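You operate a simulated robot arm through the tools that you are given. There is no shell and no other tool. Be economical: measure what you need, move in short steps, check, and stop when the job is done.

The job below is to be done with a simulated two-armed robot. You get a single attempt, and the scene is never put back.

JOB
Press the gap key three times.

Only the result counts: the job must be done as asked and must still hold three seconds after the hand-in. Knocking over, shifting, dropping, spilling or breaking anything else fails it.

ROBOT AND FRAMES
Two 7-joint arms with two-finger parallel grippers on one trunk, on a base that drives. Base frame: it is fixed to the floor where the robot stands at the start and does not move with it; the origin is under the middle of the robot, x ahead of it, y to its left, z up. Units: cm, degrees, N and s.
The left shoulder is at the start at [6, 14.3, 93.9], the right one opposite. Places, roughly: gap key [50, 0, 80]. Payload 1.57 kg a hand.
Tool frame (each hand has its own): the origin (TCP) lies between the finger pads and is the grasp point; the fingertips stand 3 cm ahead of it; z points along the fingers, y is the line along which they close. The gripper opens to 11 cm. The fingers are 2.4 cm wide and 1.2 cm thick; the gripper's body (4.8 by 11.2 cm) begins 7.8 cm behind the TCP.
Orientation is that of the tool frame in the base frame, as a unit quaternion [x, y, z, w]. With the fingers straight down and closing along the base's y, the tool's x points along the base's -x, its y along +y and its z along -z.

CONTROLS
- The arms move only by the tool nudge_tool. It takes "left_deltas", "right_deltas" or both (then of equal length, played together; a hand with none holds still); each is a list of rows, each a list of 7 numbers: the gripper command, from -1 (fully open) to 1 (shut), values between in proportion, then the shift along the base's x, y, z in m, then the turn, a rotation vector about the base's x, y, z in degrees. In form: [[gripper, tx, ty, tz, rx, ry, rz], ...]. A call has 1 to 20 rows; each row is the pose to reach, as a shift and turn from the pose commanded when the call began. Each row takes 0.2 s and may step no farther than 5 cm and 8.6 degrees from the row before; otherwise, or with a gripper value out of range, the whole call is refused. A pose out of reach is approached as far as the arm can. The call stops where the force on the tool passes 40 N (or 10 N more than at its start, if that is more) or the arm is blocked; 0.2 s more then pass. The fingers move at their own pace (about 4.5 cm/s each) and stop on an object; they squeeze with about 31 N. The grip force told is the motor's: it shows also when the fingers shut on nothing. Time passes only in rows, and 0.2 s behind the last, so rows that repeat a pose let the fingers close. The reply holds the time, the measured pose of the TCP, the force on the tool along the base axes, the opening and the grip force, in the units named above and with some noise.
- Cameras (640 x 400 px; columns grow to the right, rows downward): "scene" is now at [4.96, 1.13, 154.76]; the picture's right is [0.16, -0.99, 0.00], its down [-0.74, -0.12, -0.66] and it looks along [0.66, 0.11, -0.75] (base axes); focal length 258 px, centre (320, 200). "left" rides on the left gripper at [7, -1.6, -14.1] in its tool frame; the picture's right is [0.23, 0.97, 0.00], its down [-0.86, 0.20, -0.48] and it looks along [-0.47, 0.11, 0.88] (tool axes); focal length 222 px, centre (320, 200). "right" rides on the right gripper at [7, 1.6, -14.1] in its tool frame; the picture's right is [-0.23, 0.97, 0.00], its down [-0.86, -0.20, -0.48] and it looks along [-0.47, -0.11, 0.88] (tool axes); focal length 222 px, centre (320, 200). There is no depth. A picture from a camera that has moved, and an enlarged one, comes with that camera's place and axes in the base frame and with its lens.
- snapshot(camera): a new picture of that camera. It takes no simulated time.
- move_column(by): slides the trunk up (or, below 0, down) by that many cm; the arms and the scene camera ride with it, the base frame stays. It gives what a move gives, with no picture.
- roll_base(legs): drives the robot by 1 to 6 legs, each [ahead, left, turn to the left] in cm, cm and degrees, along the robot's own axes; the way and the turn of a leg run together, so that a leg with both is an arc; at most 150 cm and 180 degrees a leg. The arms and the cameras ride along, it lands a little off, and it stops where it bumps. It gives what a move gives.
- turn_head(pan, tilt): turns the head with the scene camera to pan (to the left, within 86 degrees either way) and tilt (down, from -29 to 69), counted from straight ahead of the robot. It gives what a move gives.
- enlarge(camera, box): a new picture of the part [left, top, right, bottom] of that camera's present view, enlarged. It takes no simulated time.
- hand_in(): hands the job in; it is judged then, once.

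Work in short steps. Places have to be worked out from the pictures, the camera data and where the tool is seen: move nearer, look again, correct. Check each grasp and each placing, and mend what went wrong. You have 120 turns and 108 pictures in all, those below and enlarged ones among them. Open the grippers and draw the arms clear of the work before you hand the job in, unless the task says otherwise; then end with one line.

The tools are called after "Request:" as name(argument=value, ...) on one line, values as JSON. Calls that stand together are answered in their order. nudge_tool: Moves the arms, as the interface text tells. Its arguments: {"type":"object","properties":{"left_deltas":{"type":"array"},"right_deltas":{"type":"array"}},"required":[]} The other tools are called the same way: move_column (by) slides the trunk up or down; roll_base (legs) drives the base; turn_head (pan, tilt) turns the head that bears the scene camera; snapshot (camera) takes a picture; enlarge (camera, box) takes an enlarged picture of a part of a camera's view; hand_in () hands the job in.

At the start:

```text
time_s: 0.0
left_tcp_pos: [49.75, 24.94, 112.29]
left_ee_rot: [0.0, 1.0, 0.0, 0.002]
left_wrist_force: [1.2, -0.7, 0.3]
left_width: 11.01
left_grasp_force: 0.1
right_tcp_pos: [43.37, -15.69, 107.7]
right_ee_rot: [0.0, 1.0, 0.0, 0.0]
right_wrist_force: [0.5, -0.4, -0.2]
right_width: 11.01
right_grasp_force: 0.0
trunk travel left (down, up): [-53.8, 5.2]
robot x, y, heading: [-0.01, -0.23, 0.1]
head pan, tilt: [9.3, 48.4]
```

scene: 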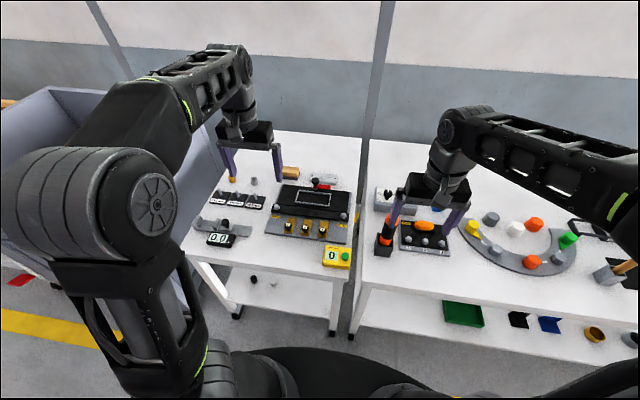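
right: 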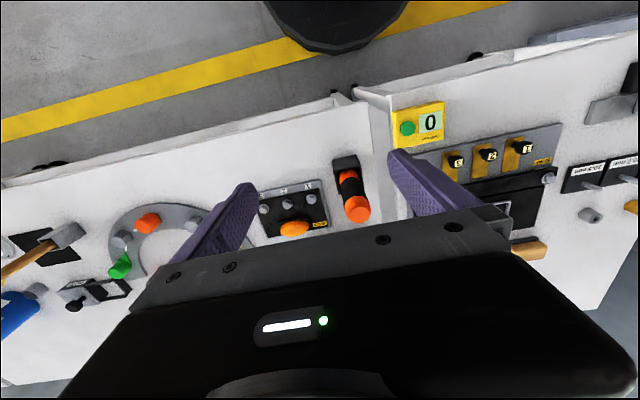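
left: 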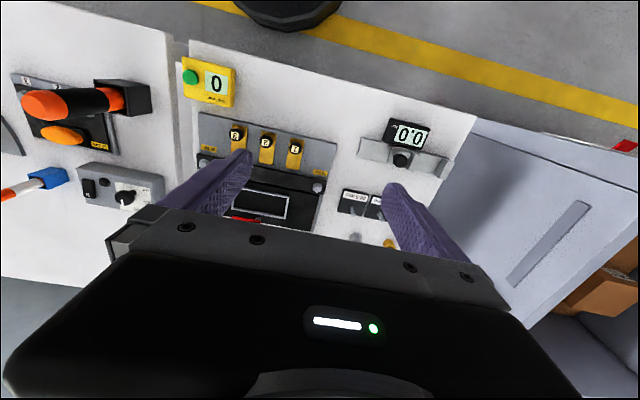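

The gap key at about [50, 0, 80] projects near the yellow box with the green button and counter. I'll look closer at it.

Request:
enlarge(camera="scene", box=[260, 170, 400, 290])

Request:
enlarge(camera="left", box=[150, 30, 350, 230])

```text
3.33 times, centred on (330, 230) of scene
camera zoom: at [4.96, 1.13, 154.76], right [0.16, -0.99, 0.0], down [-0.74, -0.12, -0.66], along [0.66, 0.11, -0.75], focal length 861 px, centre (287, 100)
```

zoom: 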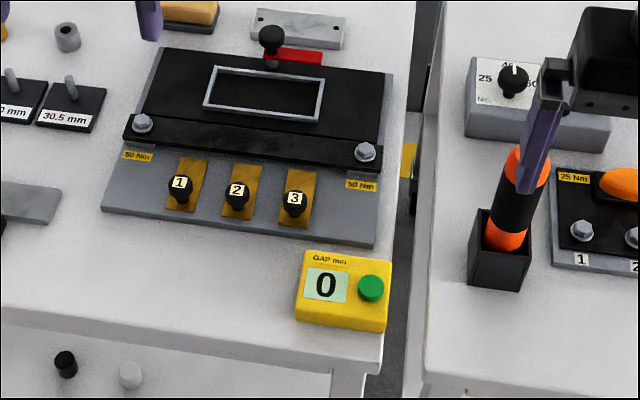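

```text
2.00 times, centred on (250, 130) of left
camera zoom: at [42.68, 23.32, 126.26], right [-0.23, 0.97, 0.0], down [0.85, 0.2, 0.48], along [0.47, 0.11, -0.88], focal length 444 px, centre (460, 340)
```

zoom: 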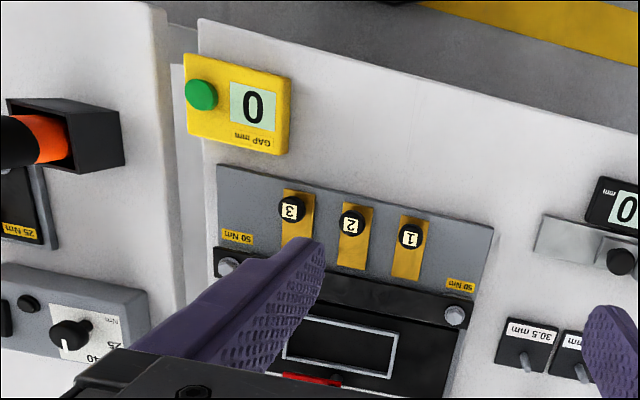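

The green button is the gap key, at roughly [47.5, 0.5, ~82] by triangulation. I'll move the right hand out of the way, then bring the left hand, shut, above the button while staying high.

Request:
nudge_tool(left_deltas=[[1, 0, 0, 0, 0, 0, 0], [1, 0, 0, 0, 0, 0, 0], [1, 0, 0, 0, 0, 0, 0], [1, 0, 0, 0, 0, 0, 0], [1, 0, -0.04, 0, 0, 0, 0], [1, -0.005, -0.08, 0, 0, 0, 0], [1, -0.01, -0.12, 0, 0, 0, 0], [1, -0.015, -0.16, 0, 0, 0, 0], [1, -0.02, -0.2, -0.02, 0, 0, 0], [1, -0.022, -0.244, -0.05, 0, 0, 0], [1, -0.022, -0.244, -0.09, 0, 0, 0], [1, -0.022, -0.244, -0.13, 0, 0, 0], [1, -0.022, -0.244, -0.13, 0, 0, 0]], right_deltas=[[-1, 0, -0.03, 0, 0, 0, 0], [-1, 0, -0.06, 0, 0, 0, 0], [-1, 0, -0.09, 0, 0, 0, 0], [-1, 0, -0.12, 0, 0, 0, 0], [-1, 0, -0.12, 0, 0, 0, 0], [-1, 0, -0.12, 0, 0, 0, 0], [-1, 0, -0.12, 0, 0, 0, 0], [-1, 0, -0.12, 0, 0, 0, 0], [-1, 0, -0.12, 0, 0, 0, 0], [-1, 0, -0.12, 0, 0, 0, 0], [-1, 0, -0.12, 0, 0, 0, 0], [-1, 0, -0.12, 0, 0, 0, 0], [-1, 0, -0.12, 0, 0, 0, 0]])

Request:
snapshot(camera="left")

Request:
snapshot(camera="scene")

```text
refused: row 10 steps farther than a row can; nothing moved
```

```text
102 pictures are left
camera left: at [42.68, 23.32, 126.26], right [-0.23, 0.97, 0.0], down [0.85, 0.2, 0.48], along [0.47, 0.11, -0.88], focal length 222 px, centre (320, 200)
```

left: 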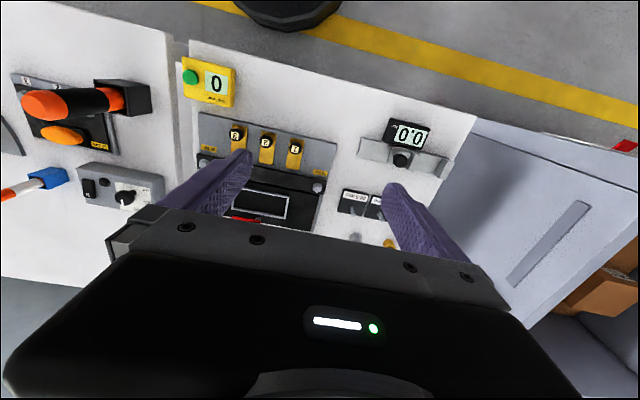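

```text
101 pictures are left
camera scene: at [4.96, 1.13, 154.76], right [0.16, -0.99, 0.0], down [-0.74, -0.12, -0.66], along [0.66, 0.11, -0.75], focal length 258 px, centre (320, 200)
```

scene: 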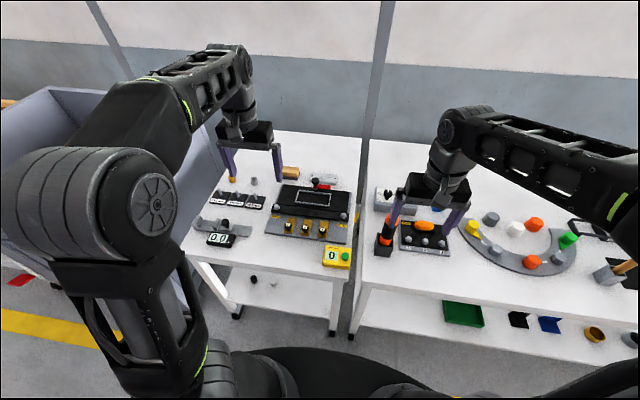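

One row was too long, so nothing moved. I'll repeat the move with shorter steps.

Request:
nudge_tool(left_deltas=[[1, 0, 0, 0, 0, 0, 0], [1, 0, 0, 0, 0, 0, 0], [1, 0, 0, 0, 0, 0, 0], [1, 0, 0, 0, 0, 0, 0], [1, 0, -0.04, 0, 0, 0, 0], [1, -0.005, -0.08, 0, 0, 0, 0], [1, -0.01, -0.12, 0, 0, 0, 0], [1, -0.015, -0.16, 0, 0, 0, 0], [1, -0.02, -0.2, 0, 0, 0, 0], [1, -0.022, -0.244, 0, 0, 0, 0], [1, -0.022, -0.244, -0.04, 0, 0, 0], [1, -0.022, -0.244, -0.08, 0, 0, 0], [1, -0.022, -0.244, -0.12, 0, 0, 0], [1, -0.022, -0.244, -0.12, 0, 0, 0]], right_deltas=[[-1, 0, -0.03, 0, 0, 0, 0], [-1, 0, -0.06, 0, 0, 0, 0], [-1, 0, -0.09, 0, 0, 0, 0], [-1, 0, -0.12, 0, 0, 0, 0], [-1, 0, -0.12, 0, 0, 0, 0], [-1, 0, -0.12, 0, 0, 0, 0], [-1, 0, -0.12, 0, 0, 0, 0], [-1, 0, -0.12, 0, 0, 0, 0], [-1, 0, -0.12, 0, 0, 0, 0], [-1, 0, -0.12, 0, 0, 0, 0], [-1, 0, -0.12, 0, 0, 0, 0], [-1, 0, -0.12, 0, 0, 0, 0], [-1, 0, -0.12, 0, 0, 0, 0], [-1, 0, -0.12, 0, 0, 0, 0]])

```text
time_s: 3.0
left_tcp_pos: [47.41, 0.64, 100.06]
left_ee_rot: [0.0, 1.0, 0.001, 0.001]
left_wrist_force: [-0.3, 0.5, -0.5]
left_width: 0.0
left_grasp_force: 21.1
left hand out of reach, approached as far as the arm can: row 10
right_tcp_pos: [43.27, -27.52, 107.71]
right_ee_rot: [0.0, 1.0, -0.001, 0.0]
right_wrist_force: [-1.0, -0.1, -0.2]
right_width: 11.03
right_grasp_force: 0.0
trunk travel left (down, up): [-53.8, 5.2]
robot x, y, heading: [-0.19, -0.25, -0.1]
head pan, tilt: [9.3, 48.4]
```

The left hand is now above the key with its fingers shut. I'll check the picture from both cameras.

Request:
snapshot(camera="left")

Request:
enlarge(camera="scene", box=[260, 170, 400, 290])

```text
100 pictures are left
camera left: at [40.45, -1.01, 114.13], right [-0.23, 0.97, 0.0], down [0.85, 0.2, 0.48], along [0.47, 0.11, -0.88], focal length 222 px, centre (320, 200)
```

left: 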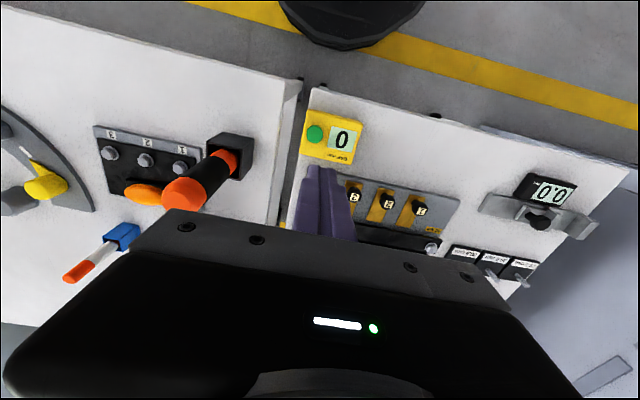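

```text
3.33 times, centred on (330, 230) of scene
camera zoom: at [4.92, 1.16, 154.77], right [0.16, -0.99, 0.0], down [-0.74, -0.12, -0.66], along [0.66, 0.11, -0.75], focal length 861 px, centre (287, 100)
```

zoom: 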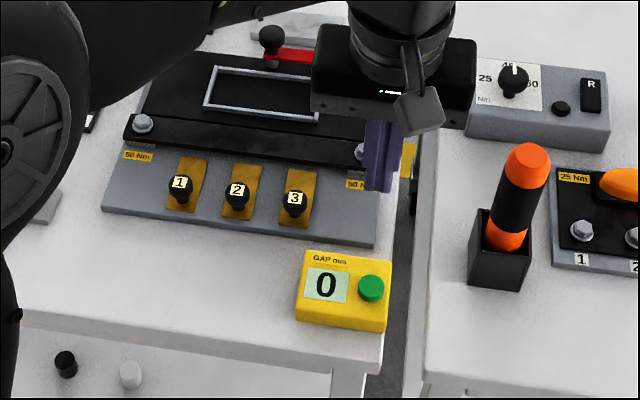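

The rays from both cameras put the button top at about [47, 0, 82], and the tip projection agrees. I'll come down to about 4 cm above it and look again.

Request:
nudge_tool(left_deltas=[[1, -0.004, -0.006, -0.03, 0, 0, 0], [1, -0.004, -0.006, -0.06, 0, 0, 0], [1, -0.004, -0.006, -0.09, 0, 0, 0], [1, -0.004, -0.006, -0.11, 0, 0, 0], [1, -0.004, -0.006, -0.11, 0, 0, 0]])

Request:
enlarge(camera="left", box=[220, 80, 420, 280])

Request:
enlarge(camera="scene", box=[260, 170, 400, 290])

```text
time_s: 4.2
left_tcp_pos: [46.98, -0.0, 89.07]
left_ee_rot: [0.0, 1.0, 0.0, 0.001]
left_wrist_force: [0.0, 0.7, -0.5]
left_width: 0.0
left_grasp_force: 21.3
right_tcp_pos: [43.43, -27.61, 107.58]
right_ee_rot: [0.001, 1.0, 0.0, 0.001]
right_wrist_force: [0.2, 0.2, -0.2]
right_width: 10.99
right_grasp_force: 0.1
trunk travel left (down, up): [-53.8, 5.2]
robot x, y, heading: [-0.07, -0.09, -0.2]
head pan, tilt: [9.3, 48.4]
```

```text
2.00 times, centred on (320, 180) of left
camera zoom: at [40.02, -1.66, 103.19], right [-0.23, 0.97, 0.0], down [0.85, 0.2, 0.48], along [0.47, 0.11, -0.88], focal length 444 px, centre (320, 240)
```

zoom: 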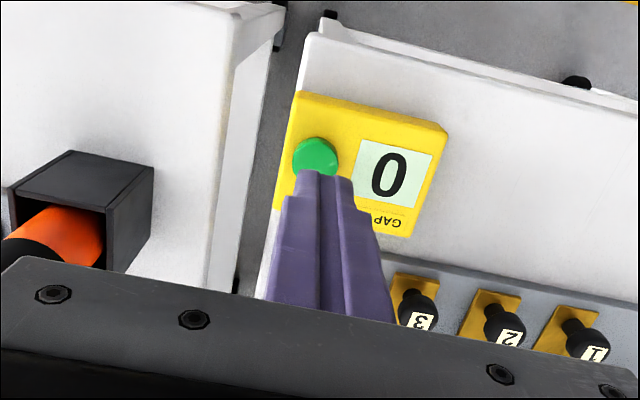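

```text
3.33 times, centred on (330, 230) of scene
camera zoom: at [4.95, 1.13, 154.76], right [0.16, -0.99, 0.0], down [-0.74, -0.12, -0.66], along [0.66, 0.11, -0.75], focal length 861 px, centre (287, 100)
```

zoom: 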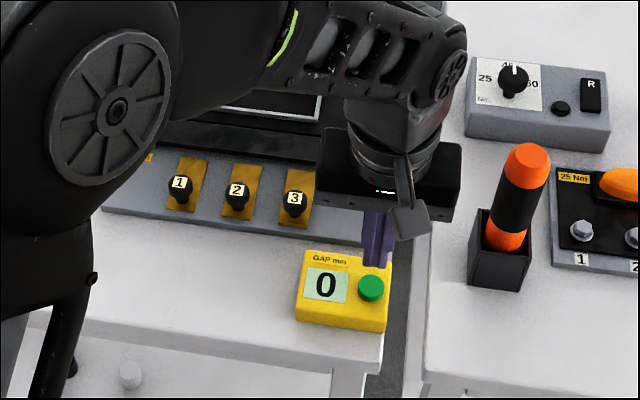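

The button centre is at about [46.7, -0.3], and the tip is 0.3 cm off each way. I'll correct that and come down in fine steps, stopping just above the expected top.

Request:
nudge_tool(left_deltas=[[1, -0.003, -0.003, -0.01, 0, 0, 0], [1, -0.003, -0.003, -0.02, 0, 0, 0], [1, -0.003, -0.003, -0.026, 0, 0, 0], [1, -0.003, -0.003, -0.026, 0, 0, 0]])

Request:
enlarge(camera="left", box=[220, 80, 420, 280])

Request:
enlarge(camera="scene", box=[300, 210, 380, 270])

```text
time_s: 5.2
left_tcp_pos: [46.75, -0.28, 86.55]
left_ee_rot: [-0.001, 1.0, 0.0, 0.002]
left_wrist_force: [-0.2, 0.2, -0.2]
left_width: 0.0
left_grasp_force: 21.5
right_tcp_pos: [43.39, -27.63, 107.68]
right_ee_rot: [-0.001, 1.0, 0.0, 0.0]
right_wrist_force: [-0.6, -0.4, -0.7]
right_width: 10.99
right_grasp_force: 0.1
trunk travel left (down, up): [-53.8, 5.2]
robot x, y, heading: [-0.26, -0.07, -0.0]
head pan, tilt: [9.3, 48.4]
```

```text
2.00 times, centred on (320, 180) of left
camera zoom: at [39.78, -1.98, 100.62], right [-0.23, 0.97, 0.0], down [0.85, 0.2, 0.48], along [0.47, 0.11, -0.88], focal length 444 px, centre (320, 240)
```

zoom: 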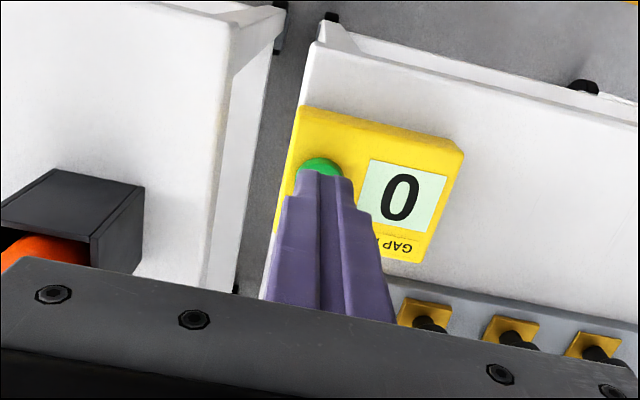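

```text
6.67 times, centred on (340, 240) of scene
camera zoom: at [4.96, 1.13, 154.76], right [0.16, -0.99, 0.0], down [-0.74, -0.12, -0.66], along [0.66, 0.11, -0.75], focal length 1723 px, centre (187, -67)
```

zoom: 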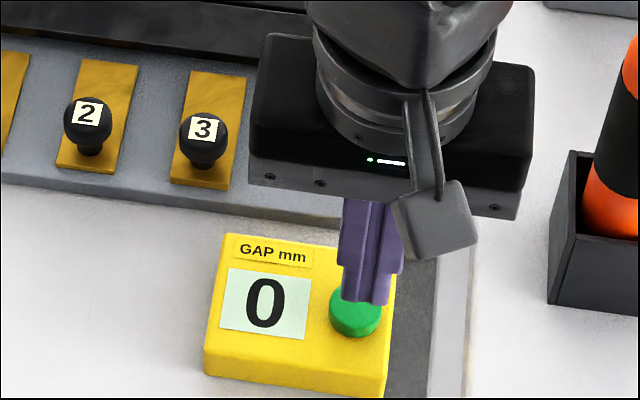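

The tip is just above the button, a touch toward -y in the scene view. I'll shift +0.2 cm in y and ease down, watching force and display.

Request:
nudge_tool(left_deltas=[[1, 0, 0.002, 0, 0, 0, 0], [1, 0, 0.002, -0.003, 0, 0, 0], [1, 0, 0.002, -0.006, 0, 0, 0], [1, 0, 0.002, -0.008, 0, 0, 0], [1, 0, 0.002, -0.01, 0, 0, 0], [1, 0, 0.002, -0.01, 0, 0, 0]])

Request:
enlarge(camera="scene", box=[300, 210, 380, 270])

```text
time_s: 6.6
left_tcp_pos: [46.69, -0.1, 85.56]
left_ee_rot: [0.0, 1.0, -0.001, 0.003]
left_wrist_force: [0.4, -0.3, -0.7]
left_width: 0.0
left_grasp_force: 21.4
right_tcp_pos: [43.36, -27.51, 107.7]
right_ee_rot: [0.0, 1.0, 0.0, 0.0]
right_wrist_force: [0.5, 0.4, -0.5]
right_width: 11.02
right_grasp_force: 0.0
trunk travel left (down, up): [-53.8, 5.2]
robot x, y, heading: [0.04, 0.12, -0.1]
head pan, tilt: [9.3, 48.4]
```

```text
6.67 times, centred on (340, 240) of scene
camera zoom: at [4.96, 1.13, 154.76], right [0.16, -0.99, 0.0], down [-0.74, -0.12, -0.66], along [0.66, 0.11, -0.75], focal length 1723 px, centre (187, -67)
```

zoom: 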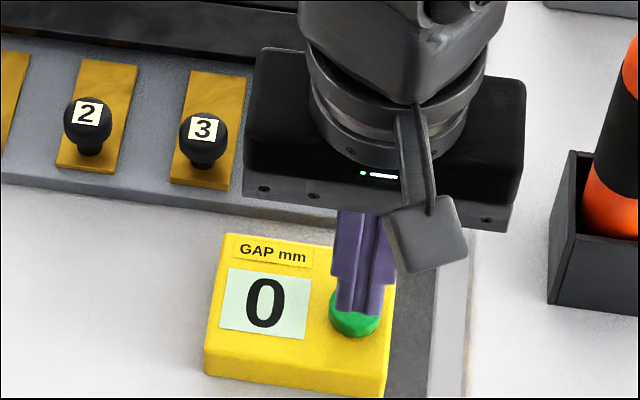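

No contact yet, with the tip at z=82.56 and well aligned. I'll continue down in 1 mm steps.

Request:
nudge_tool(left_deltas=[[1, 0, 0, -0.001, 0, 0, 0], [1, 0, 0, -0.002, 0, 0, 0], [1, 0, 0, -0.003, 0, 0, 0], [1, 0, 0, -0.004, 0, 0, 0], [1, 0, 0, -0.004, 0, 0, 0]])

Request:
enlarge(camera="scene", box=[300, 210, 380, 270])

```text
time_s: 7.8
left_tcp_pos: [46.64, -0.17, 85.29]
left_ee_rot: [-0.001, 1.0, 0.0, 0.001]
left_wrist_force: [-0.1, 0.8, -1.2]
left_width: 0.03
left_grasp_force: 20.8
right_tcp_pos: [43.46, -27.6, 107.74]
right_ee_rot: [0.0, 1.0, 0.0, 0.0]
right_wrist_force: [0.3, 0.4, -0.3]
right_width: 11.0
right_grasp_force: 0.2
trunk travel left (down, up): [-53.8, 5.2]
robot x, y, heading: [-0.21, 0.16, -0.0]
head pan, tilt: [9.3, 48.4]
```

```text
6.67 times, centred on (340, 240) of scene
camera zoom: at [4.96, 1.13, 154.76], right [0.16, -0.99, 0.0], down [-0.74, -0.12, -0.66], along [0.66, 0.11, -0.75], focal length 1723 px, centre (187, -67)
```

zoom: 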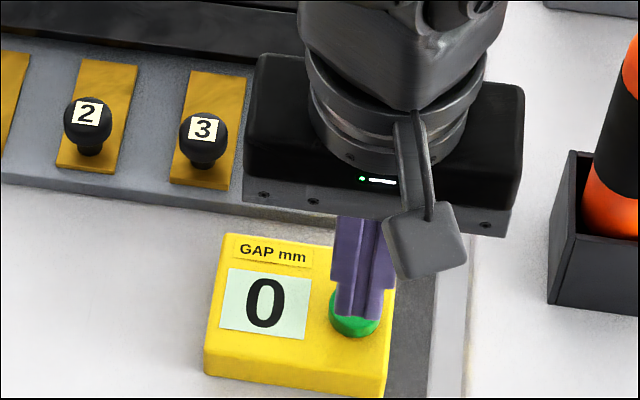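

Still free, or only just touching. I'll go on down in 1 mm steps.

Request:
nudge_tool(left_deltas=[[1, 0, 0, -0.001, 0, 0, 0], [1, 0, 0, -0.002, 0, 0, 0], [1, 0, 0, -0.003, 0, 0, 0], [1, 0, 0, -0.003, 0, 0, 0]])

Request:
enlarge(camera="scene", box=[300, 210, 380, 270])

```text
time_s: 8.8
left_tcp_pos: [46.63, -0.04, 84.84]
left_ee_rot: [0.0, 1.0, 0.0, 0.001]
left_wrist_force: [0.2, 0.0, -0.8]
left_width: 0.0
left_grasp_force: 21.2
right_tcp_pos: [43.5, -27.58, 107.7]
right_ee_rot: [0.001, 1.0, 0.0, 0.0]
right_wrist_force: [0.3, -0.1, 0.9]
right_width: 11.0
right_grasp_force: 0.0
trunk travel left (down, up): [-53.8, 5.2]
robot x, y, heading: [0.0, 0.04, 0.1]
head pan, tilt: [9.3, 48.4]
```

```text
6.67 times, centred on (340, 240) of scene
camera zoom: at [4.96, 1.13, 154.76], right [0.16, -0.99, 0.0], down [-0.74, -0.12, -0.66], along [0.66, 0.11, -0.75], focal length 1723 px, centre (187, -67)
```

zoom: 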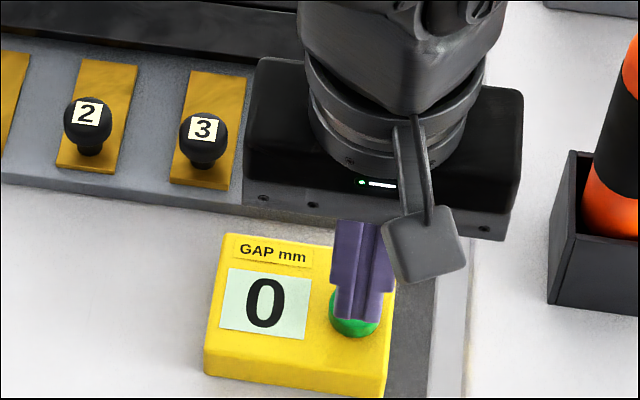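

No force yet with the tip near z=81.85. I'll continue in small steps.

Request:
nudge_tool(left_deltas=[[1, 0, 0, -0.001, 0, 0, 0], [1, 0, 0, -0.002, 0, 0, 0], [1, 0, 0, -0.003, 0, 0, 0], [1, 0, 0, -0.003, 0, 0, 0]])

Request:
enlarge(camera="scene", box=[300, 210, 380, 270])

Request:
enlarge(camera="left", box=[270, 110, 370, 210])

```text
time_s: 9.8
left_tcp_pos: [46.67, -0.06, 84.7]
left_ee_rot: [0.0, 1.0, 0.0, 0.001]
left_wrist_force: [0.8, -0.2, -0.7]
left_width: 0.0
left_grasp_force: 21.5
right_tcp_pos: [43.3, -27.52, 107.73]
right_ee_rot: [0.0, 1.0, 0.0, 0.0]
right_wrist_force: [-0.3, -0.2, -0.2]
right_width: 11.01
right_grasp_force: 0.1
trunk travel left (down, up): [-53.8, 5.2]
robot x, y, heading: [-0.0, -0.09, 0.1]
head pan, tilt: [9.3, 48.4]
```

```text
6.67 times, centred on (340, 240) of scene
camera zoom: at [4.96, 1.13, 154.76], right [0.16, -0.99, 0.0], down [-0.74, -0.12, -0.66], along [0.66, 0.11, -0.75], focal length 1723 px, centre (187, -67)
```

zoom: 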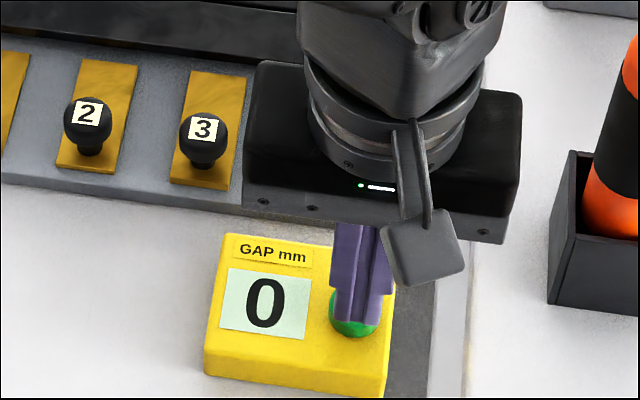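

```text
4.00 times, centred on (320, 160) of left
camera zoom: at [39.79, -1.76, 98.67], right [-0.23, 0.97, 0.0], down [0.85, 0.2, 0.48], along [0.47, 0.11, -0.88], focal length 888 px, centre (320, 360)
```

zoom: 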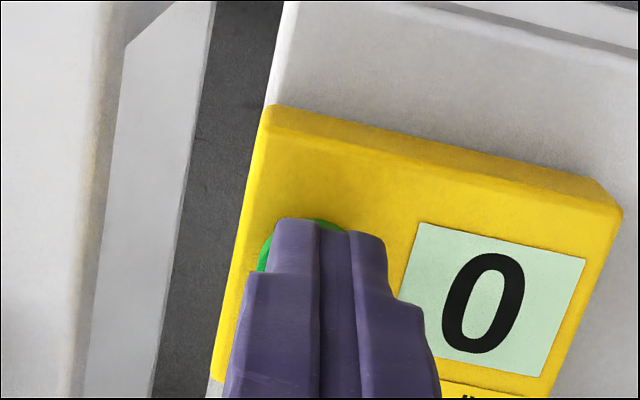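

Possibly at the button surface now, with no clear force yet. I'll press on in 1 mm steps.

Request:
nudge_tool(left_deltas=[[1, 0, 0, -0.001, 0, 0, 0], [1, 0, 0, -0.002, 0, 0, 0], [1, 0, 0, -0.003, 0, 0, 0], [1, 0, 0, -0.003, 0, 0, 0]])

Request:
enlarge(camera="scene", box=[300, 210, 380, 270])

```text
time_s: 10.8
left_tcp_pos: [46.74, 0.01, 84.22]
left_ee_rot: [0.0, 1.0, 0.0, 0.001]
left_wrist_force: [0.4, -0.5, 0.4]
left_width: 0.0
left_grasp_force: 21.4
right_tcp_pos: [43.36, -27.6, 107.68]
right_ee_rot: [0.0, 1.0, 0.0, 0.0]
right_wrist_force: [0.3, 0.0, 0.6]
right_width: 11.0
right_grasp_force: 0.1
trunk travel left (down, up): [-53.8, 5.2]
robot x, y, heading: [-0.26, -0.13, -0.0]
head pan, tilt: [9.3, 48.4]
```

```text
6.67 times, centred on (340, 240) of scene
camera zoom: at [4.96, 1.13, 154.76], right [0.16, -0.99, 0.0], down [-0.74, -0.12, -0.66], along [0.66, 0.11, -0.75], focal length 1723 px, centre (187, -67)
```

zoom: 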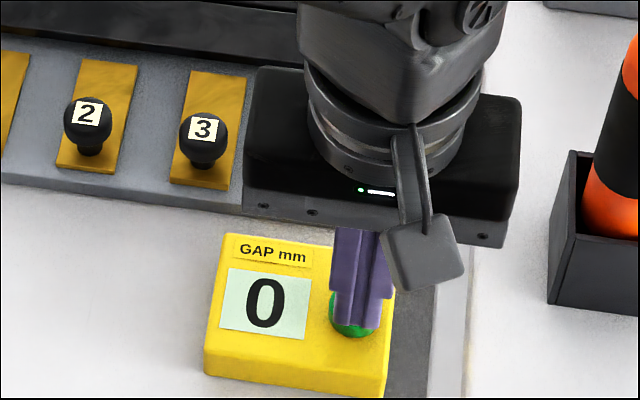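

Still no contact with the tip near z=81.25. I'll go down another 3 mm.

Request:
nudge_tool(left_deltas=[[1, 0, -0.001, -0.001, 0, 0, 0], [1, 0, -0.001, -0.002, 0, 0, 0], [1, 0, -0.001, -0.003, 0, 0, 0], [1, 0, -0.001, -0.003, 0, 0, 0]])

Request:
enlarge(camera="scene", box=[300, 210, 380, 270])

```text
time_s: 11.8
left_tcp_pos: [46.74, -0.13, 84.1]
left_ee_rot: [0.0, 1.0, -0.001, 0.002]
left_wrist_force: [-0.5, -0.3, 0.3]
left_width: 0.02
left_grasp_force: 21.4
right_tcp_pos: [43.39, -27.7, 107.64]
right_ee_rot: [0.0, 1.0, 0.0, 0.001]
right_wrist_force: [0.3, 0.7, 0.0]
right_width: 11.01
right_grasp_force: 0.1
trunk travel left (down, up): [-53.8, 5.2]
robot x, y, heading: [0.19, 0.16, -0.2]
head pan, tilt: [9.3, 48.4]
```

```text
6.67 times, centred on (340, 240) of scene
camera zoom: at [4.96, 1.13, 154.76], right [0.16, -0.99, 0.0], down [-0.74, -0.12, -0.66], along [0.66, 0.11, -0.75], focal length 1723 px, centre (187, -67)
```

zoom: 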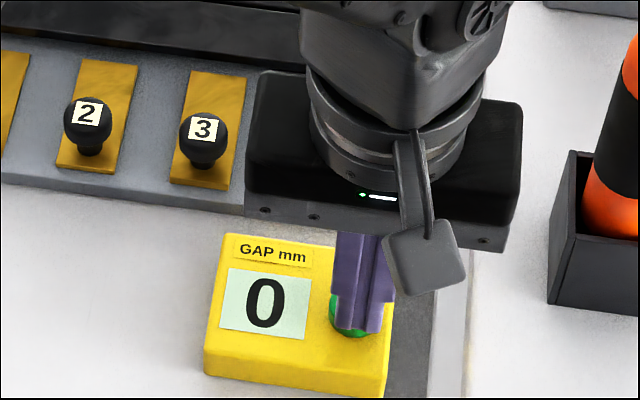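

Since the button top is lower than assumed (about 81 or less), its centre works out at x≈47.3. I'll raise 2 mm, shift +0.5 cm in x, then descend again.

Request:
nudge_tool(left_deltas=[[1, 0, 0, 0.002, 0, 0, 0], [1, 0.005, 0, 0.002, 0, 0, 0], [1, 0.005, 0, 0.0, 0, 0, 0], [1, 0.005, 0, -0.001, 0, 0, 0], [1, 0.005, 0, -0.002, 0, 0, 0], [1, 0.005, 0, -0.002, 0, 0, 0]])

Request:
enlarge(camera="scene", box=[300, 210, 380, 270])

Request:
enlarge(camera="left", box=[270, 110, 370, 210])

```text
time_s: 13.2
left_tcp_pos: [47.29, -0.17, 83.82]
left_ee_rot: [-0.001, 1.0, 0.0, 0.002]
left_wrist_force: [0.0, -0.2, 0.1]
left_width: 0.01
left_grasp_force: 21.2
right_tcp_pos: [43.43, -27.7, 107.77]
right_ee_rot: [0.0, 1.0, 0.0, 0.0]
right_wrist_force: [0.1, 0.3, 0.7]
right_width: 11.0
right_grasp_force: 0.1
trunk travel left (down, up): [-53.8, 5.2]
robot x, y, heading: [0.06, -0.09, -0.2]
head pan, tilt: [9.3, 48.4]
```

```text
6.67 times, centred on (340, 240) of scene
camera zoom: at [4.96, 1.13, 154.76], right [0.16, -0.99, 0.0], down [-0.74, -0.12, -0.66], along [0.66, 0.11, -0.75], focal length 1723 px, centre (187, -67)
```

zoom: 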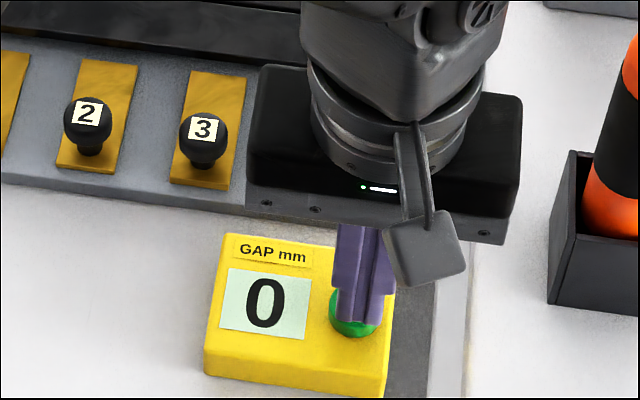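

```text
4.00 times, centred on (320, 160) of left
camera zoom: at [40.28, -1.87, 97.85], right [-0.23, 0.97, 0.0], down [0.85, 0.2, 0.48], along [0.47, 0.11, -0.88], focal length 888 px, centre (320, 360)
```

zoom: 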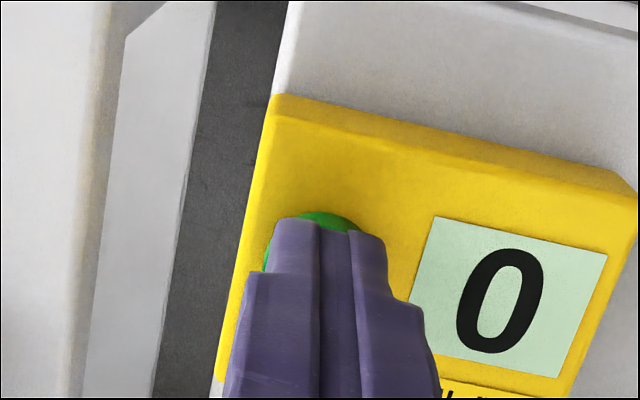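

Still free. I'll keep descending in 1 mm steps, looking for force.

Request:
nudge_tool(left_deltas=[[1, 0, 0, -0.001, 0, 0, 0], [1, 0, 0, -0.002, 0, 0, 0], [1, 0, 0, -0.003, 0, 0, 0], [1, 0, 0, -0.003, 0, 0, 0]])

Request:
enlarge(camera="scene", box=[300, 210, 380, 270])

Request:
enlarge(camera="left", box=[270, 110, 370, 210])

```text
time_s: 14.2
left_tcp_pos: [47.26, -0.19, 83.41]
left_ee_rot: [0.0, 1.0, 0.0, 0.001]
left_wrist_force: [-0.3, -0.6, -0.1]
left_width: 0.0
left_grasp_force: 21.2
right_tcp_pos: [43.3, -27.49, 107.71]
right_ee_rot: [0.0, 1.0, 0.0, 0.0]
right_wrist_force: [-0.3, -0.4, -0.5]
right_width: 10.99
right_grasp_force: 0.0
trunk travel left (down, up): [-53.8, 5.2]
robot x, y, heading: [-0.04, -0.09, -0.0]
head pan, tilt: [9.3, 48.4]
```

```text
6.67 times, centred on (340, 240) of scene
camera zoom: at [4.96, 1.13, 154.76], right [0.16, -0.99, 0.0], down [-0.74, -0.12, -0.66], along [0.66, 0.11, -0.75], focal length 1723 px, centre (187, -67)
```

zoom: 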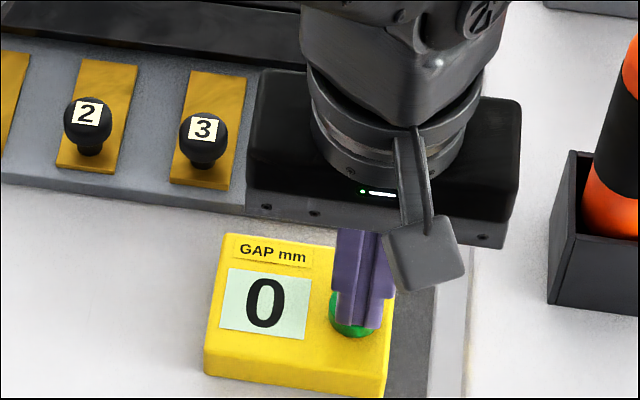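

```text
4.00 times, centred on (320, 160) of left
camera zoom: at [40.28, -1.87, 97.53], right [-0.23, 0.97, 0.0], down [0.85, 0.2, 0.48], along [0.47, 0.11, -0.88], focal length 888 px, centre (320, 360)
```

zoom: 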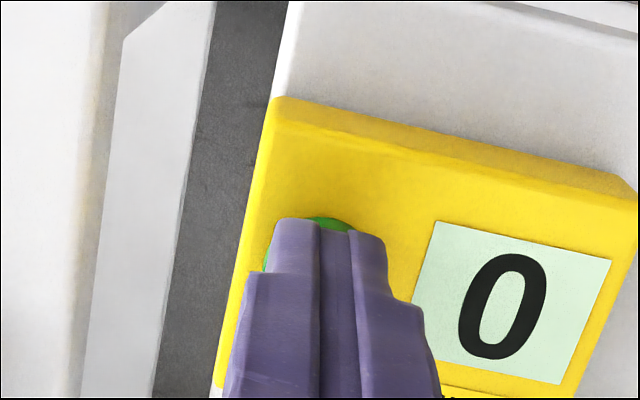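

No contact at tip z≈80.4. I'll go on down; the call stops itself if it gets blocked.

Request:
nudge_tool(left_deltas=[[1, 0, -0.001, -0.001, 0, 0, 0], [1, 0, -0.001, -0.002, 0, 0, 0], [1, 0, -0.001, -0.003, 0, 0, 0], [1, 0, -0.001, -0.003, 0, 0, 0]])

Request:
enlarge(camera="scene", box=[300, 210, 380, 270])

```text
time_s: 15.2
left_tcp_pos: [47.14, -0.31, 83.26]
left_ee_rot: [0.001, 1.0, 0.0, 0.001]
left_wrist_force: [-0.6, 0.0, 0.5]
left_width: 0.01
left_grasp_force: 21.4
right_tcp_pos: [43.46, -27.47, 107.71]
right_ee_rot: [0.001, 1.0, 0.0, 0.0]
right_wrist_force: [-0.5, 0.3, -0.4]
right_width: 10.98
right_grasp_force: 0.0
trunk travel left (down, up): [-53.8, 5.2]
robot x, y, heading: [0.01, 0.03, -0.0]
head pan, tilt: [9.3, 48.4]
```

```text
6.67 times, centred on (340, 240) of scene
camera zoom: at [4.96, 1.13, 154.76], right [0.16, -0.99, 0.0], down [-0.74, -0.12, -0.66], along [0.66, 0.11, -0.75], focal length 1723 px, centre (187, -67)
```

zoom: 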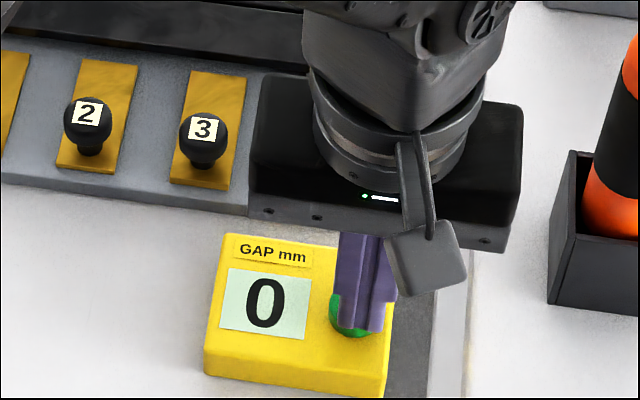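

Still nothing, so the button is lower still and its centre slides along the rays to x≈47.7, y≈0. I'll shift there and continue down.

Request:
nudge_tool(left_deltas=[[1, 0.002, 0.001, 0, 0, 0, 0], [1, 0.004, 0.002, 0, 0, 0, 0], [1, 0.004, 0.002, -0.001, 0, 0, 0], [1, 0.004, 0.002, -0.002, 0, 0, 0], [1, 0.004, 0.002, -0.003, 0, 0, 0], [1, 0.004, 0.002, -0.003, 0, 0, 0]])

Request:
enlarge(camera="scene", box=[300, 210, 380, 270])

Request:
enlarge(camera="left", box=[270, 110, 370, 210])

```text
time_s: 16.6
left_tcp_pos: [47.59, -0.05, 82.96]
left_ee_rot: [0.0, 1.0, 0.0, 0.002]
left_wrist_force: [0.1, 1.0, -0.4]
left_width: 0.0
left_grasp_force: 20.7
right_tcp_pos: [43.5, -27.53, 107.68]
right_ee_rot: [0.0, 1.0, 0.0, 0.0]
right_wrist_force: [-0.4, 0.6, 0.5]
right_width: 11.01
right_grasp_force: 0.1
trunk travel left (down, up): [-53.8, 5.2]
robot x, y, heading: [0.22, -0.26, -0.2]
head pan, tilt: [9.3, 48.4]
```

```text
6.67 times, centred on (340, 240) of scene
camera zoom: at [4.96, 1.13, 154.76], right [0.16, -0.99, 0.0], down [-0.74, -0.12, -0.66], along [0.66, 0.11, -0.75], focal length 1723 px, centre (187, -67)
```

zoom: 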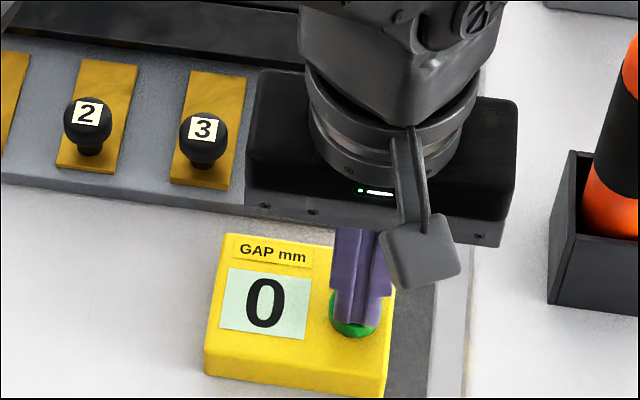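

```text
4.00 times, centred on (320, 160) of left
camera zoom: at [40.67, -1.78, 96.97], right [-0.23, 0.97, 0.0], down [0.85, 0.2, 0.48], along [0.47, 0.11, -0.88], focal length 888 px, centre (320, 360)
```

zoom: 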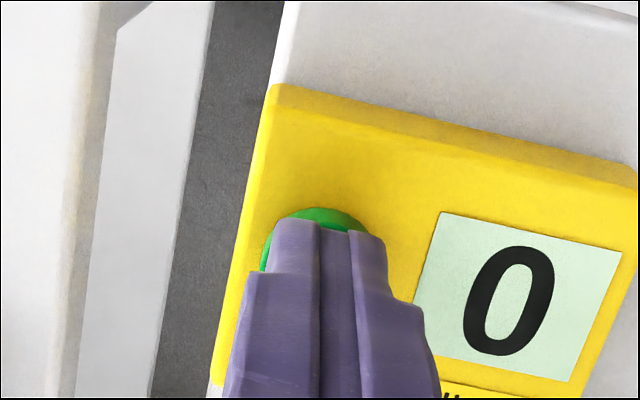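

Alignment looks good in both views and the button's near rim is visible. I'll keep going down.

Request:
nudge_tool(left_deltas=[[1, 0, -0.001, -0.001, 0, 0, 0], [1, 0, -0.001, -0.002, 0, 0, 0], [1, 0, -0.001, -0.003, 0, 0, 0], [1, 0, -0.001, -0.004, 0, 0, 0], [1, 0, -0.001, -0.004, 0, 0, 0]])

Request:
enlarge(camera="scene", box=[300, 210, 380, 270])

Request:
enlarge(camera="left", box=[270, 110, 370, 210])

```text
time_s: 17.8
left_tcp_pos: [47.54, -0.22, 82.44]
left_ee_rot: [0.0, 1.0, 0.0, 0.002]
left_wrist_force: [0.3, 1.0, 1.6]
left_width: 0.0
left_grasp_force: 21.5
right_tcp_pos: [43.43, -27.52, 107.77]
right_ee_rot: [0.0, 1.0, 0.0, 0.0]
right_wrist_force: [0.3, -0.3, -1.1]
right_width: 11.02
right_grasp_force: 0.1
trunk travel left (down, up): [-53.8, 5.2]
robot x, y, heading: [0.08, 0.33, -0.0]
head pan, tilt: [9.3, 48.4]
```

```text
6.67 times, centred on (340, 240) of scene
camera zoom: at [4.95, 1.14, 154.76], right [0.16, -0.99, 0.0], down [-0.74, -0.12, -0.66], along [0.66, 0.11, -0.75], focal length 1723 px, centre (187, -67)
```

zoom: 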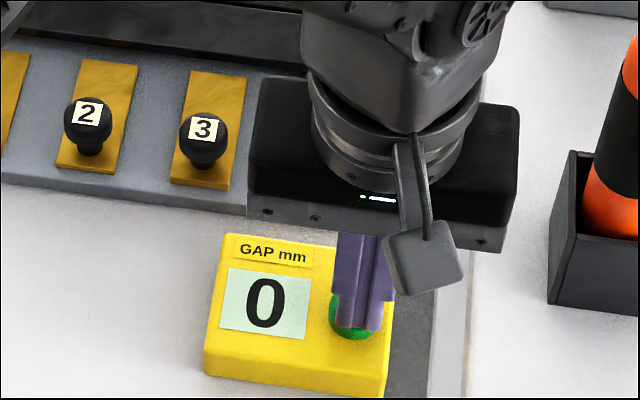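

```text
4.00 times, centred on (320, 160) of left
camera zoom: at [40.66, -1.91, 96.57], right [-0.23, 0.97, 0.0], down [0.85, 0.2, 0.48], along [0.47, 0.11, -0.88], focal length 888 px, centre (320, 360)
```

zoom: 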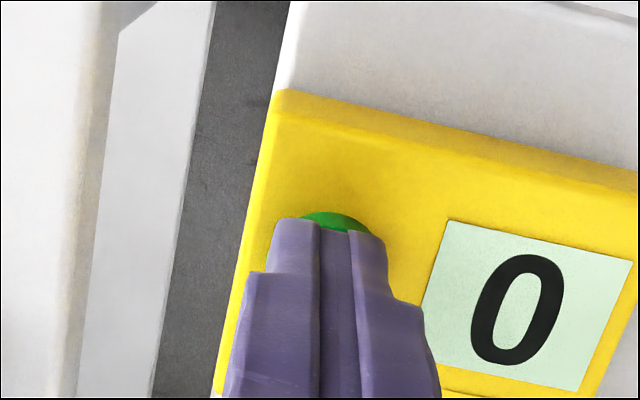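

The z-force has risen to 1.6 N and the button has started to sink (its rim moved 3 px), so contact is at tip z≈79.5. I'll press 3 mm deeper.

Request:
nudge_tool(left_deltas=[[1, 0, 0, -0.001, 0, 0, 0], [1, 0, 0, -0.002, 0, 0, 0], [1, 0, 0, -0.003, 0, 0, 0]])

Request:
enlarge(camera="scene", box=[300, 210, 380, 270])

```text
time_s: 18.6
left_tcp_pos: [47.65, -0.24, 82.29]
left_ee_rot: [0.0, 1.0, 0.0, 0.001]
left_wrist_force: [-1.0, 0.6, 3.3]
left_width: 0.0
left_grasp_force: 21.5
right_tcp_pos: [43.54, -27.54, 107.59]
right_ee_rot: [0.0, 1.0, 0.0, 0.0]
right_wrist_force: [-1.1, 0.5, -0.3]
right_width: 11.0
right_grasp_force: 0.1
trunk travel left (down, up): [-53.8, 5.2]
robot x, y, heading: [-0.07, -0.07, 0.1]
head pan, tilt: [9.3, 48.4]
```

```text
6.67 times, centred on (340, 240) of scene
camera zoom: at [4.92, 1.13, 154.77], right [0.16, -0.99, 0.0], down [-0.74, -0.12, -0.66], along [0.66, 0.11, -0.75], focal length 1723 px, centre (187, -67)
```

zoom: 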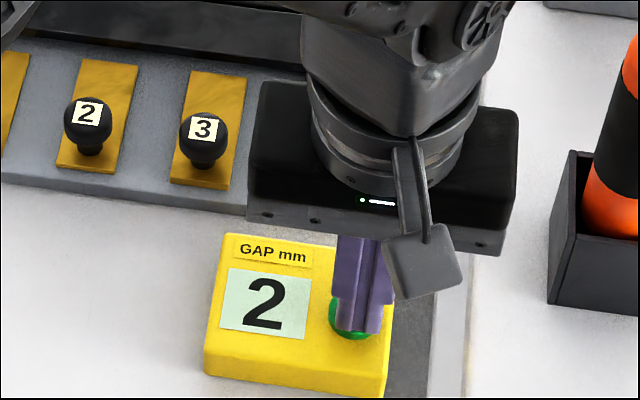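

The display changed from 0 to 2 while the force stayed steady. I don't know yet if that is one press of 2 mm or a double count, so I'll release cleanly and look.

Request:
nudge_tool(left_deltas=[[1, 0, 0, 0.004, 0, 0, 0], [1, 0, 0, 0.01, 0, 0, 0], [1, 0, 0, 0.013, 0, 0, 0], [1, 0, 0, 0.013, 0, 0, 0]])

Request:
enlarge(camera="scene", box=[300, 210, 380, 270])

```text
time_s: 19.6
left_tcp_pos: [47.53, -0.16, 83.52]
left_ee_rot: [0.001, 1.0, 0.001, 0.002]
left_wrist_force: [0.7, -0.2, -0.3]
left_width: 0.01
left_grasp_force: 21.3
right_tcp_pos: [43.39, -27.6, 107.7]
right_ee_rot: [0.0, 1.0, 0.001, 0.0]
right_wrist_force: [0.8, 0.4, -0.3]
right_width: 11.04
right_grasp_force: 0.0
trunk travel left (down, up): [-53.8, 5.2]
robot x, y, heading: [0.12, -0.13, 0.0]
head pan, tilt: [9.3, 48.4]
```

```text
6.67 times, centred on (340, 240) of scene
camera zoom: at [4.96, 1.12, 154.76], right [0.16, -0.99, 0.0], down [-0.74, -0.12, -0.66], along [0.66, 0.11, -0.75], focal length 1723 px, centre (187, -67)
```

zoom: 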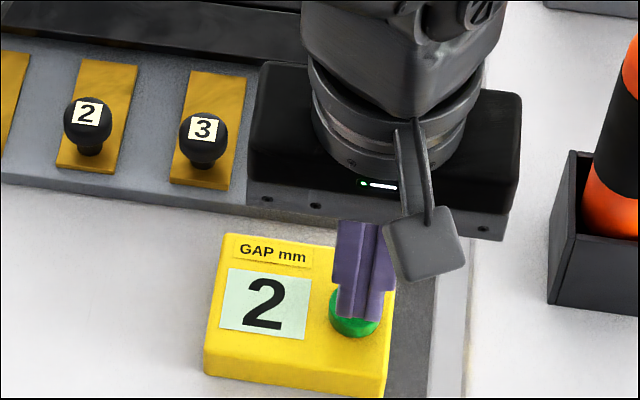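

The button sprang back and the display holds at 2. Second press: a quick clean stroke to the same depth (plus 0.5 mm) and back up, then I'll read the display to settle the count.

Request:
nudge_tool(left_deltas=[[1, 0, 0, -0.006, 0, 0, 0], [1, 0, 0, -0.0135, 0, 0, 0], [1, 0, 0, -0.0135, 0, 0, 0], [1, 0, 0, -0.006, 0, 0, 0], [1, 0, 0, 0, 0, 0, 0], [1, 0, 0, 0, 0, 0, 0]])

Request:
enlarge(camera="scene", box=[300, 210, 380, 270])

```text
time_s: 21.0
left_tcp_pos: [47.61, -0.07, 83.5]
left_ee_rot: [0.0, 1.0, -0.001, 0.001]
left_wrist_force: [-0.1, 0.4, -0.3]
left_width: 0.01
left_grasp_force: 21.4
right_tcp_pos: [43.37, -27.49, 107.68]
right_ee_rot: [0.0, 1.0, 0.0, 0.0]
right_wrist_force: [0.4, 0.6, 0.7]
right_width: 10.99
right_grasp_force: 0.1
trunk travel left (down, up): [-53.8, 5.2]
robot x, y, heading: [0.12, -0.39, 0.0]
head pan, tilt: [9.3, 48.4]
```

```text
6.67 times, centred on (340, 240) of scene
camera zoom: at [4.96, 1.13, 154.76], right [0.16, -0.99, 0.0], down [-0.74, -0.12, -0.66], along [0.66, 0.11, -0.75], focal length 1723 px, centre (187, -67)
```

zoom: 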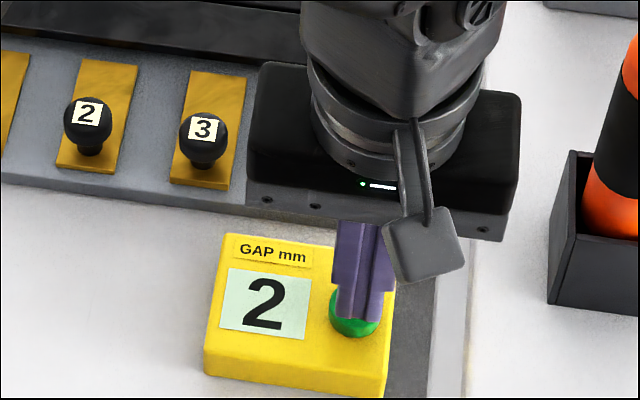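

The display still shows 2, so this quick stroke may not have reached the trip depth because of arm lag. I'll press again slowly, as the first time, and look while holding.

Request:
nudge_tool(left_deltas=[[1, 0, 0, -0.005, 0, 0, 0], [1, 0, 0, -0.01, 0, 0, 0], [1, 0, 0, -0.01, 0, 0, 0]])

Request:
enlarge(camera="scene", box=[300, 210, 380, 270])

```text
time_s: 21.8
left_tcp_pos: [47.66, -0.19, 82.67]
left_ee_rot: [0.0, 1.0, 0.0, 0.002]
left_wrist_force: [1.0, 0.4, 2.2]
left_width: 0.01
left_grasp_force: 21.3
right_tcp_pos: [43.44, -27.64, 107.66]
right_ee_rot: [0.0, 1.0, -0.001, 0.0]
right_wrist_force: [0.6, 0.1, 0.1]
right_width: 11.0
right_grasp_force: 0.0
trunk travel left (down, up): [-53.8, 5.2]
robot x, y, heading: [-0.2, 0.24, 0.2]
head pan, tilt: [9.3, 48.4]
```

```text
6.67 times, centred on (340, 240) of scene
camera zoom: at [4.95, 1.13, 154.77], right [0.16, -0.99, 0.0], down [-0.74, -0.12, -0.66], along [0.66, 0.11, -0.75], focal length 1723 px, centre (187, -67)
```

zoom: 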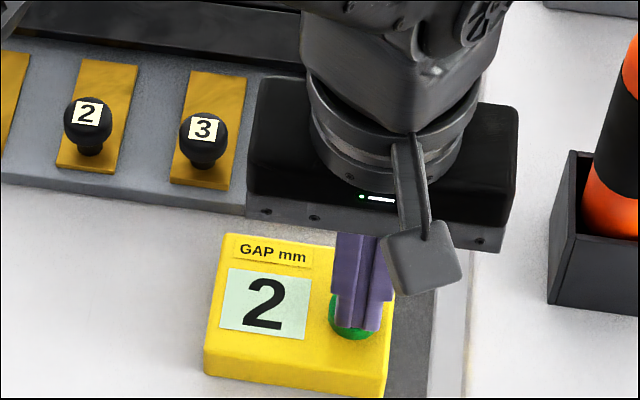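

Contact is at 2.2 N, the same as just before the first trip. Now 3 mm deeper in 1 mm steps.

Request:
nudge_tool(left_deltas=[[1, 0, 0, -0.001, 0, 0, 0], [1, 0, 0, -0.002, 0, 0, 0], [1, 0, 0, -0.003, 0, 0, 0]])

Request:
enlarge(camera="scene", box=[300, 210, 380, 270])

```text
time_s: 22.6
left_tcp_pos: [47.51, -0.11, 82.23]
left_ee_rot: [0.0, 1.0, 0.0, 0.001]
left_wrist_force: [0.2, 0.8, 2.3]
left_width: 0.0
left_grasp_force: 21.5
right_tcp_pos: [43.47, -27.58, 107.68]
right_ee_rot: [0.0, 1.0, 0.0, 0.0]
right_wrist_force: [-0.2, -0.4, -0.5]
right_width: 10.98
right_grasp_force: 0.1
trunk travel left (down, up): [-53.8, 5.2]
robot x, y, heading: [0.04, 0.14, 0.0]
head pan, tilt: [9.3, 48.4]
```

```text
6.67 times, centred on (340, 240) of scene
camera zoom: at [4.95, 1.14, 154.77], right [0.16, -0.99, 0.0], down [-0.74, -0.12, -0.66], along [0.66, 0.11, -0.75], focal length 1723 px, centre (187, -67)
```

zoom: 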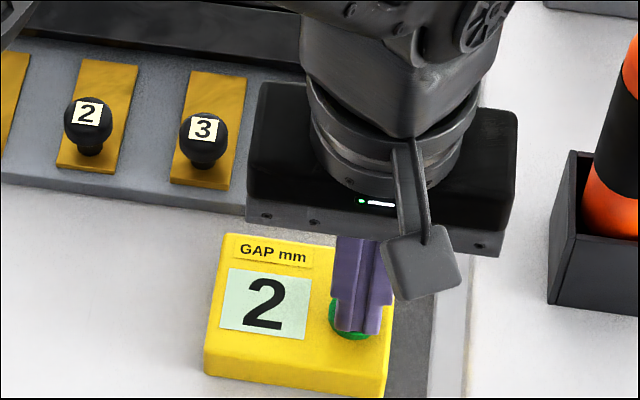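

Still 2 at the same nominal depth. Going deeper without releasing can't add a second count, so I'll press on in 1 mm steps to see if the display changes.

Request:
nudge_tool(left_deltas=[[1, 0, 0, -0.001, 0, 0, 0], [1, 0, 0, -0.001, 0, 0, 0]])

Request:
enlarge(camera="scene", box=[300, 210, 380, 270])

```text
time_s: 23.2
left_tcp_pos: [47.58, -0.2, 81.97]
left_ee_rot: [0.0, 1.0, 0.0, 0.001]
left_wrist_force: [-0.6, 2.4, 6.9]
left_width: 0.0
left_grasp_force: 21.4
right_tcp_pos: [43.41, -27.46, 107.67]
right_ee_rot: [0.001, 1.0, 0.0, 0.0]
right_wrist_force: [0.7, -0.1, -0.1]
right_width: 11.0
right_grasp_force: 0.1
trunk travel left (down, up): [-53.8, 5.2]
robot x, y, heading: [-0.05, -0.22, -0.2]
head pan, tilt: [9.3, 48.4]
```

```text
6.67 times, centred on (340, 240) of scene
camera zoom: at [4.91, 1.15, 154.77], right [0.16, -0.99, 0.0], down [-0.74, -0.12, -0.66], along [0.66, 0.11, -0.75], focal length 1723 px, centre (187, -67)
```

zoom: 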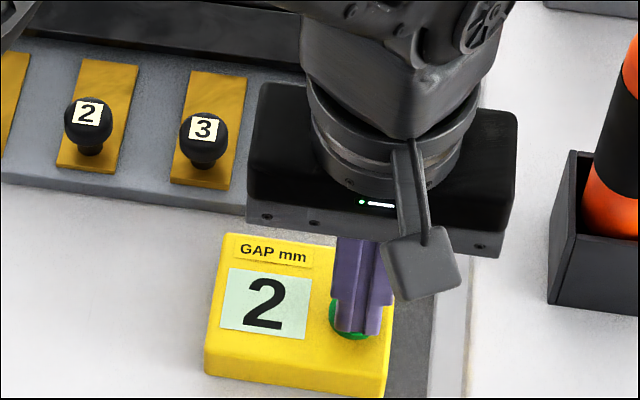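

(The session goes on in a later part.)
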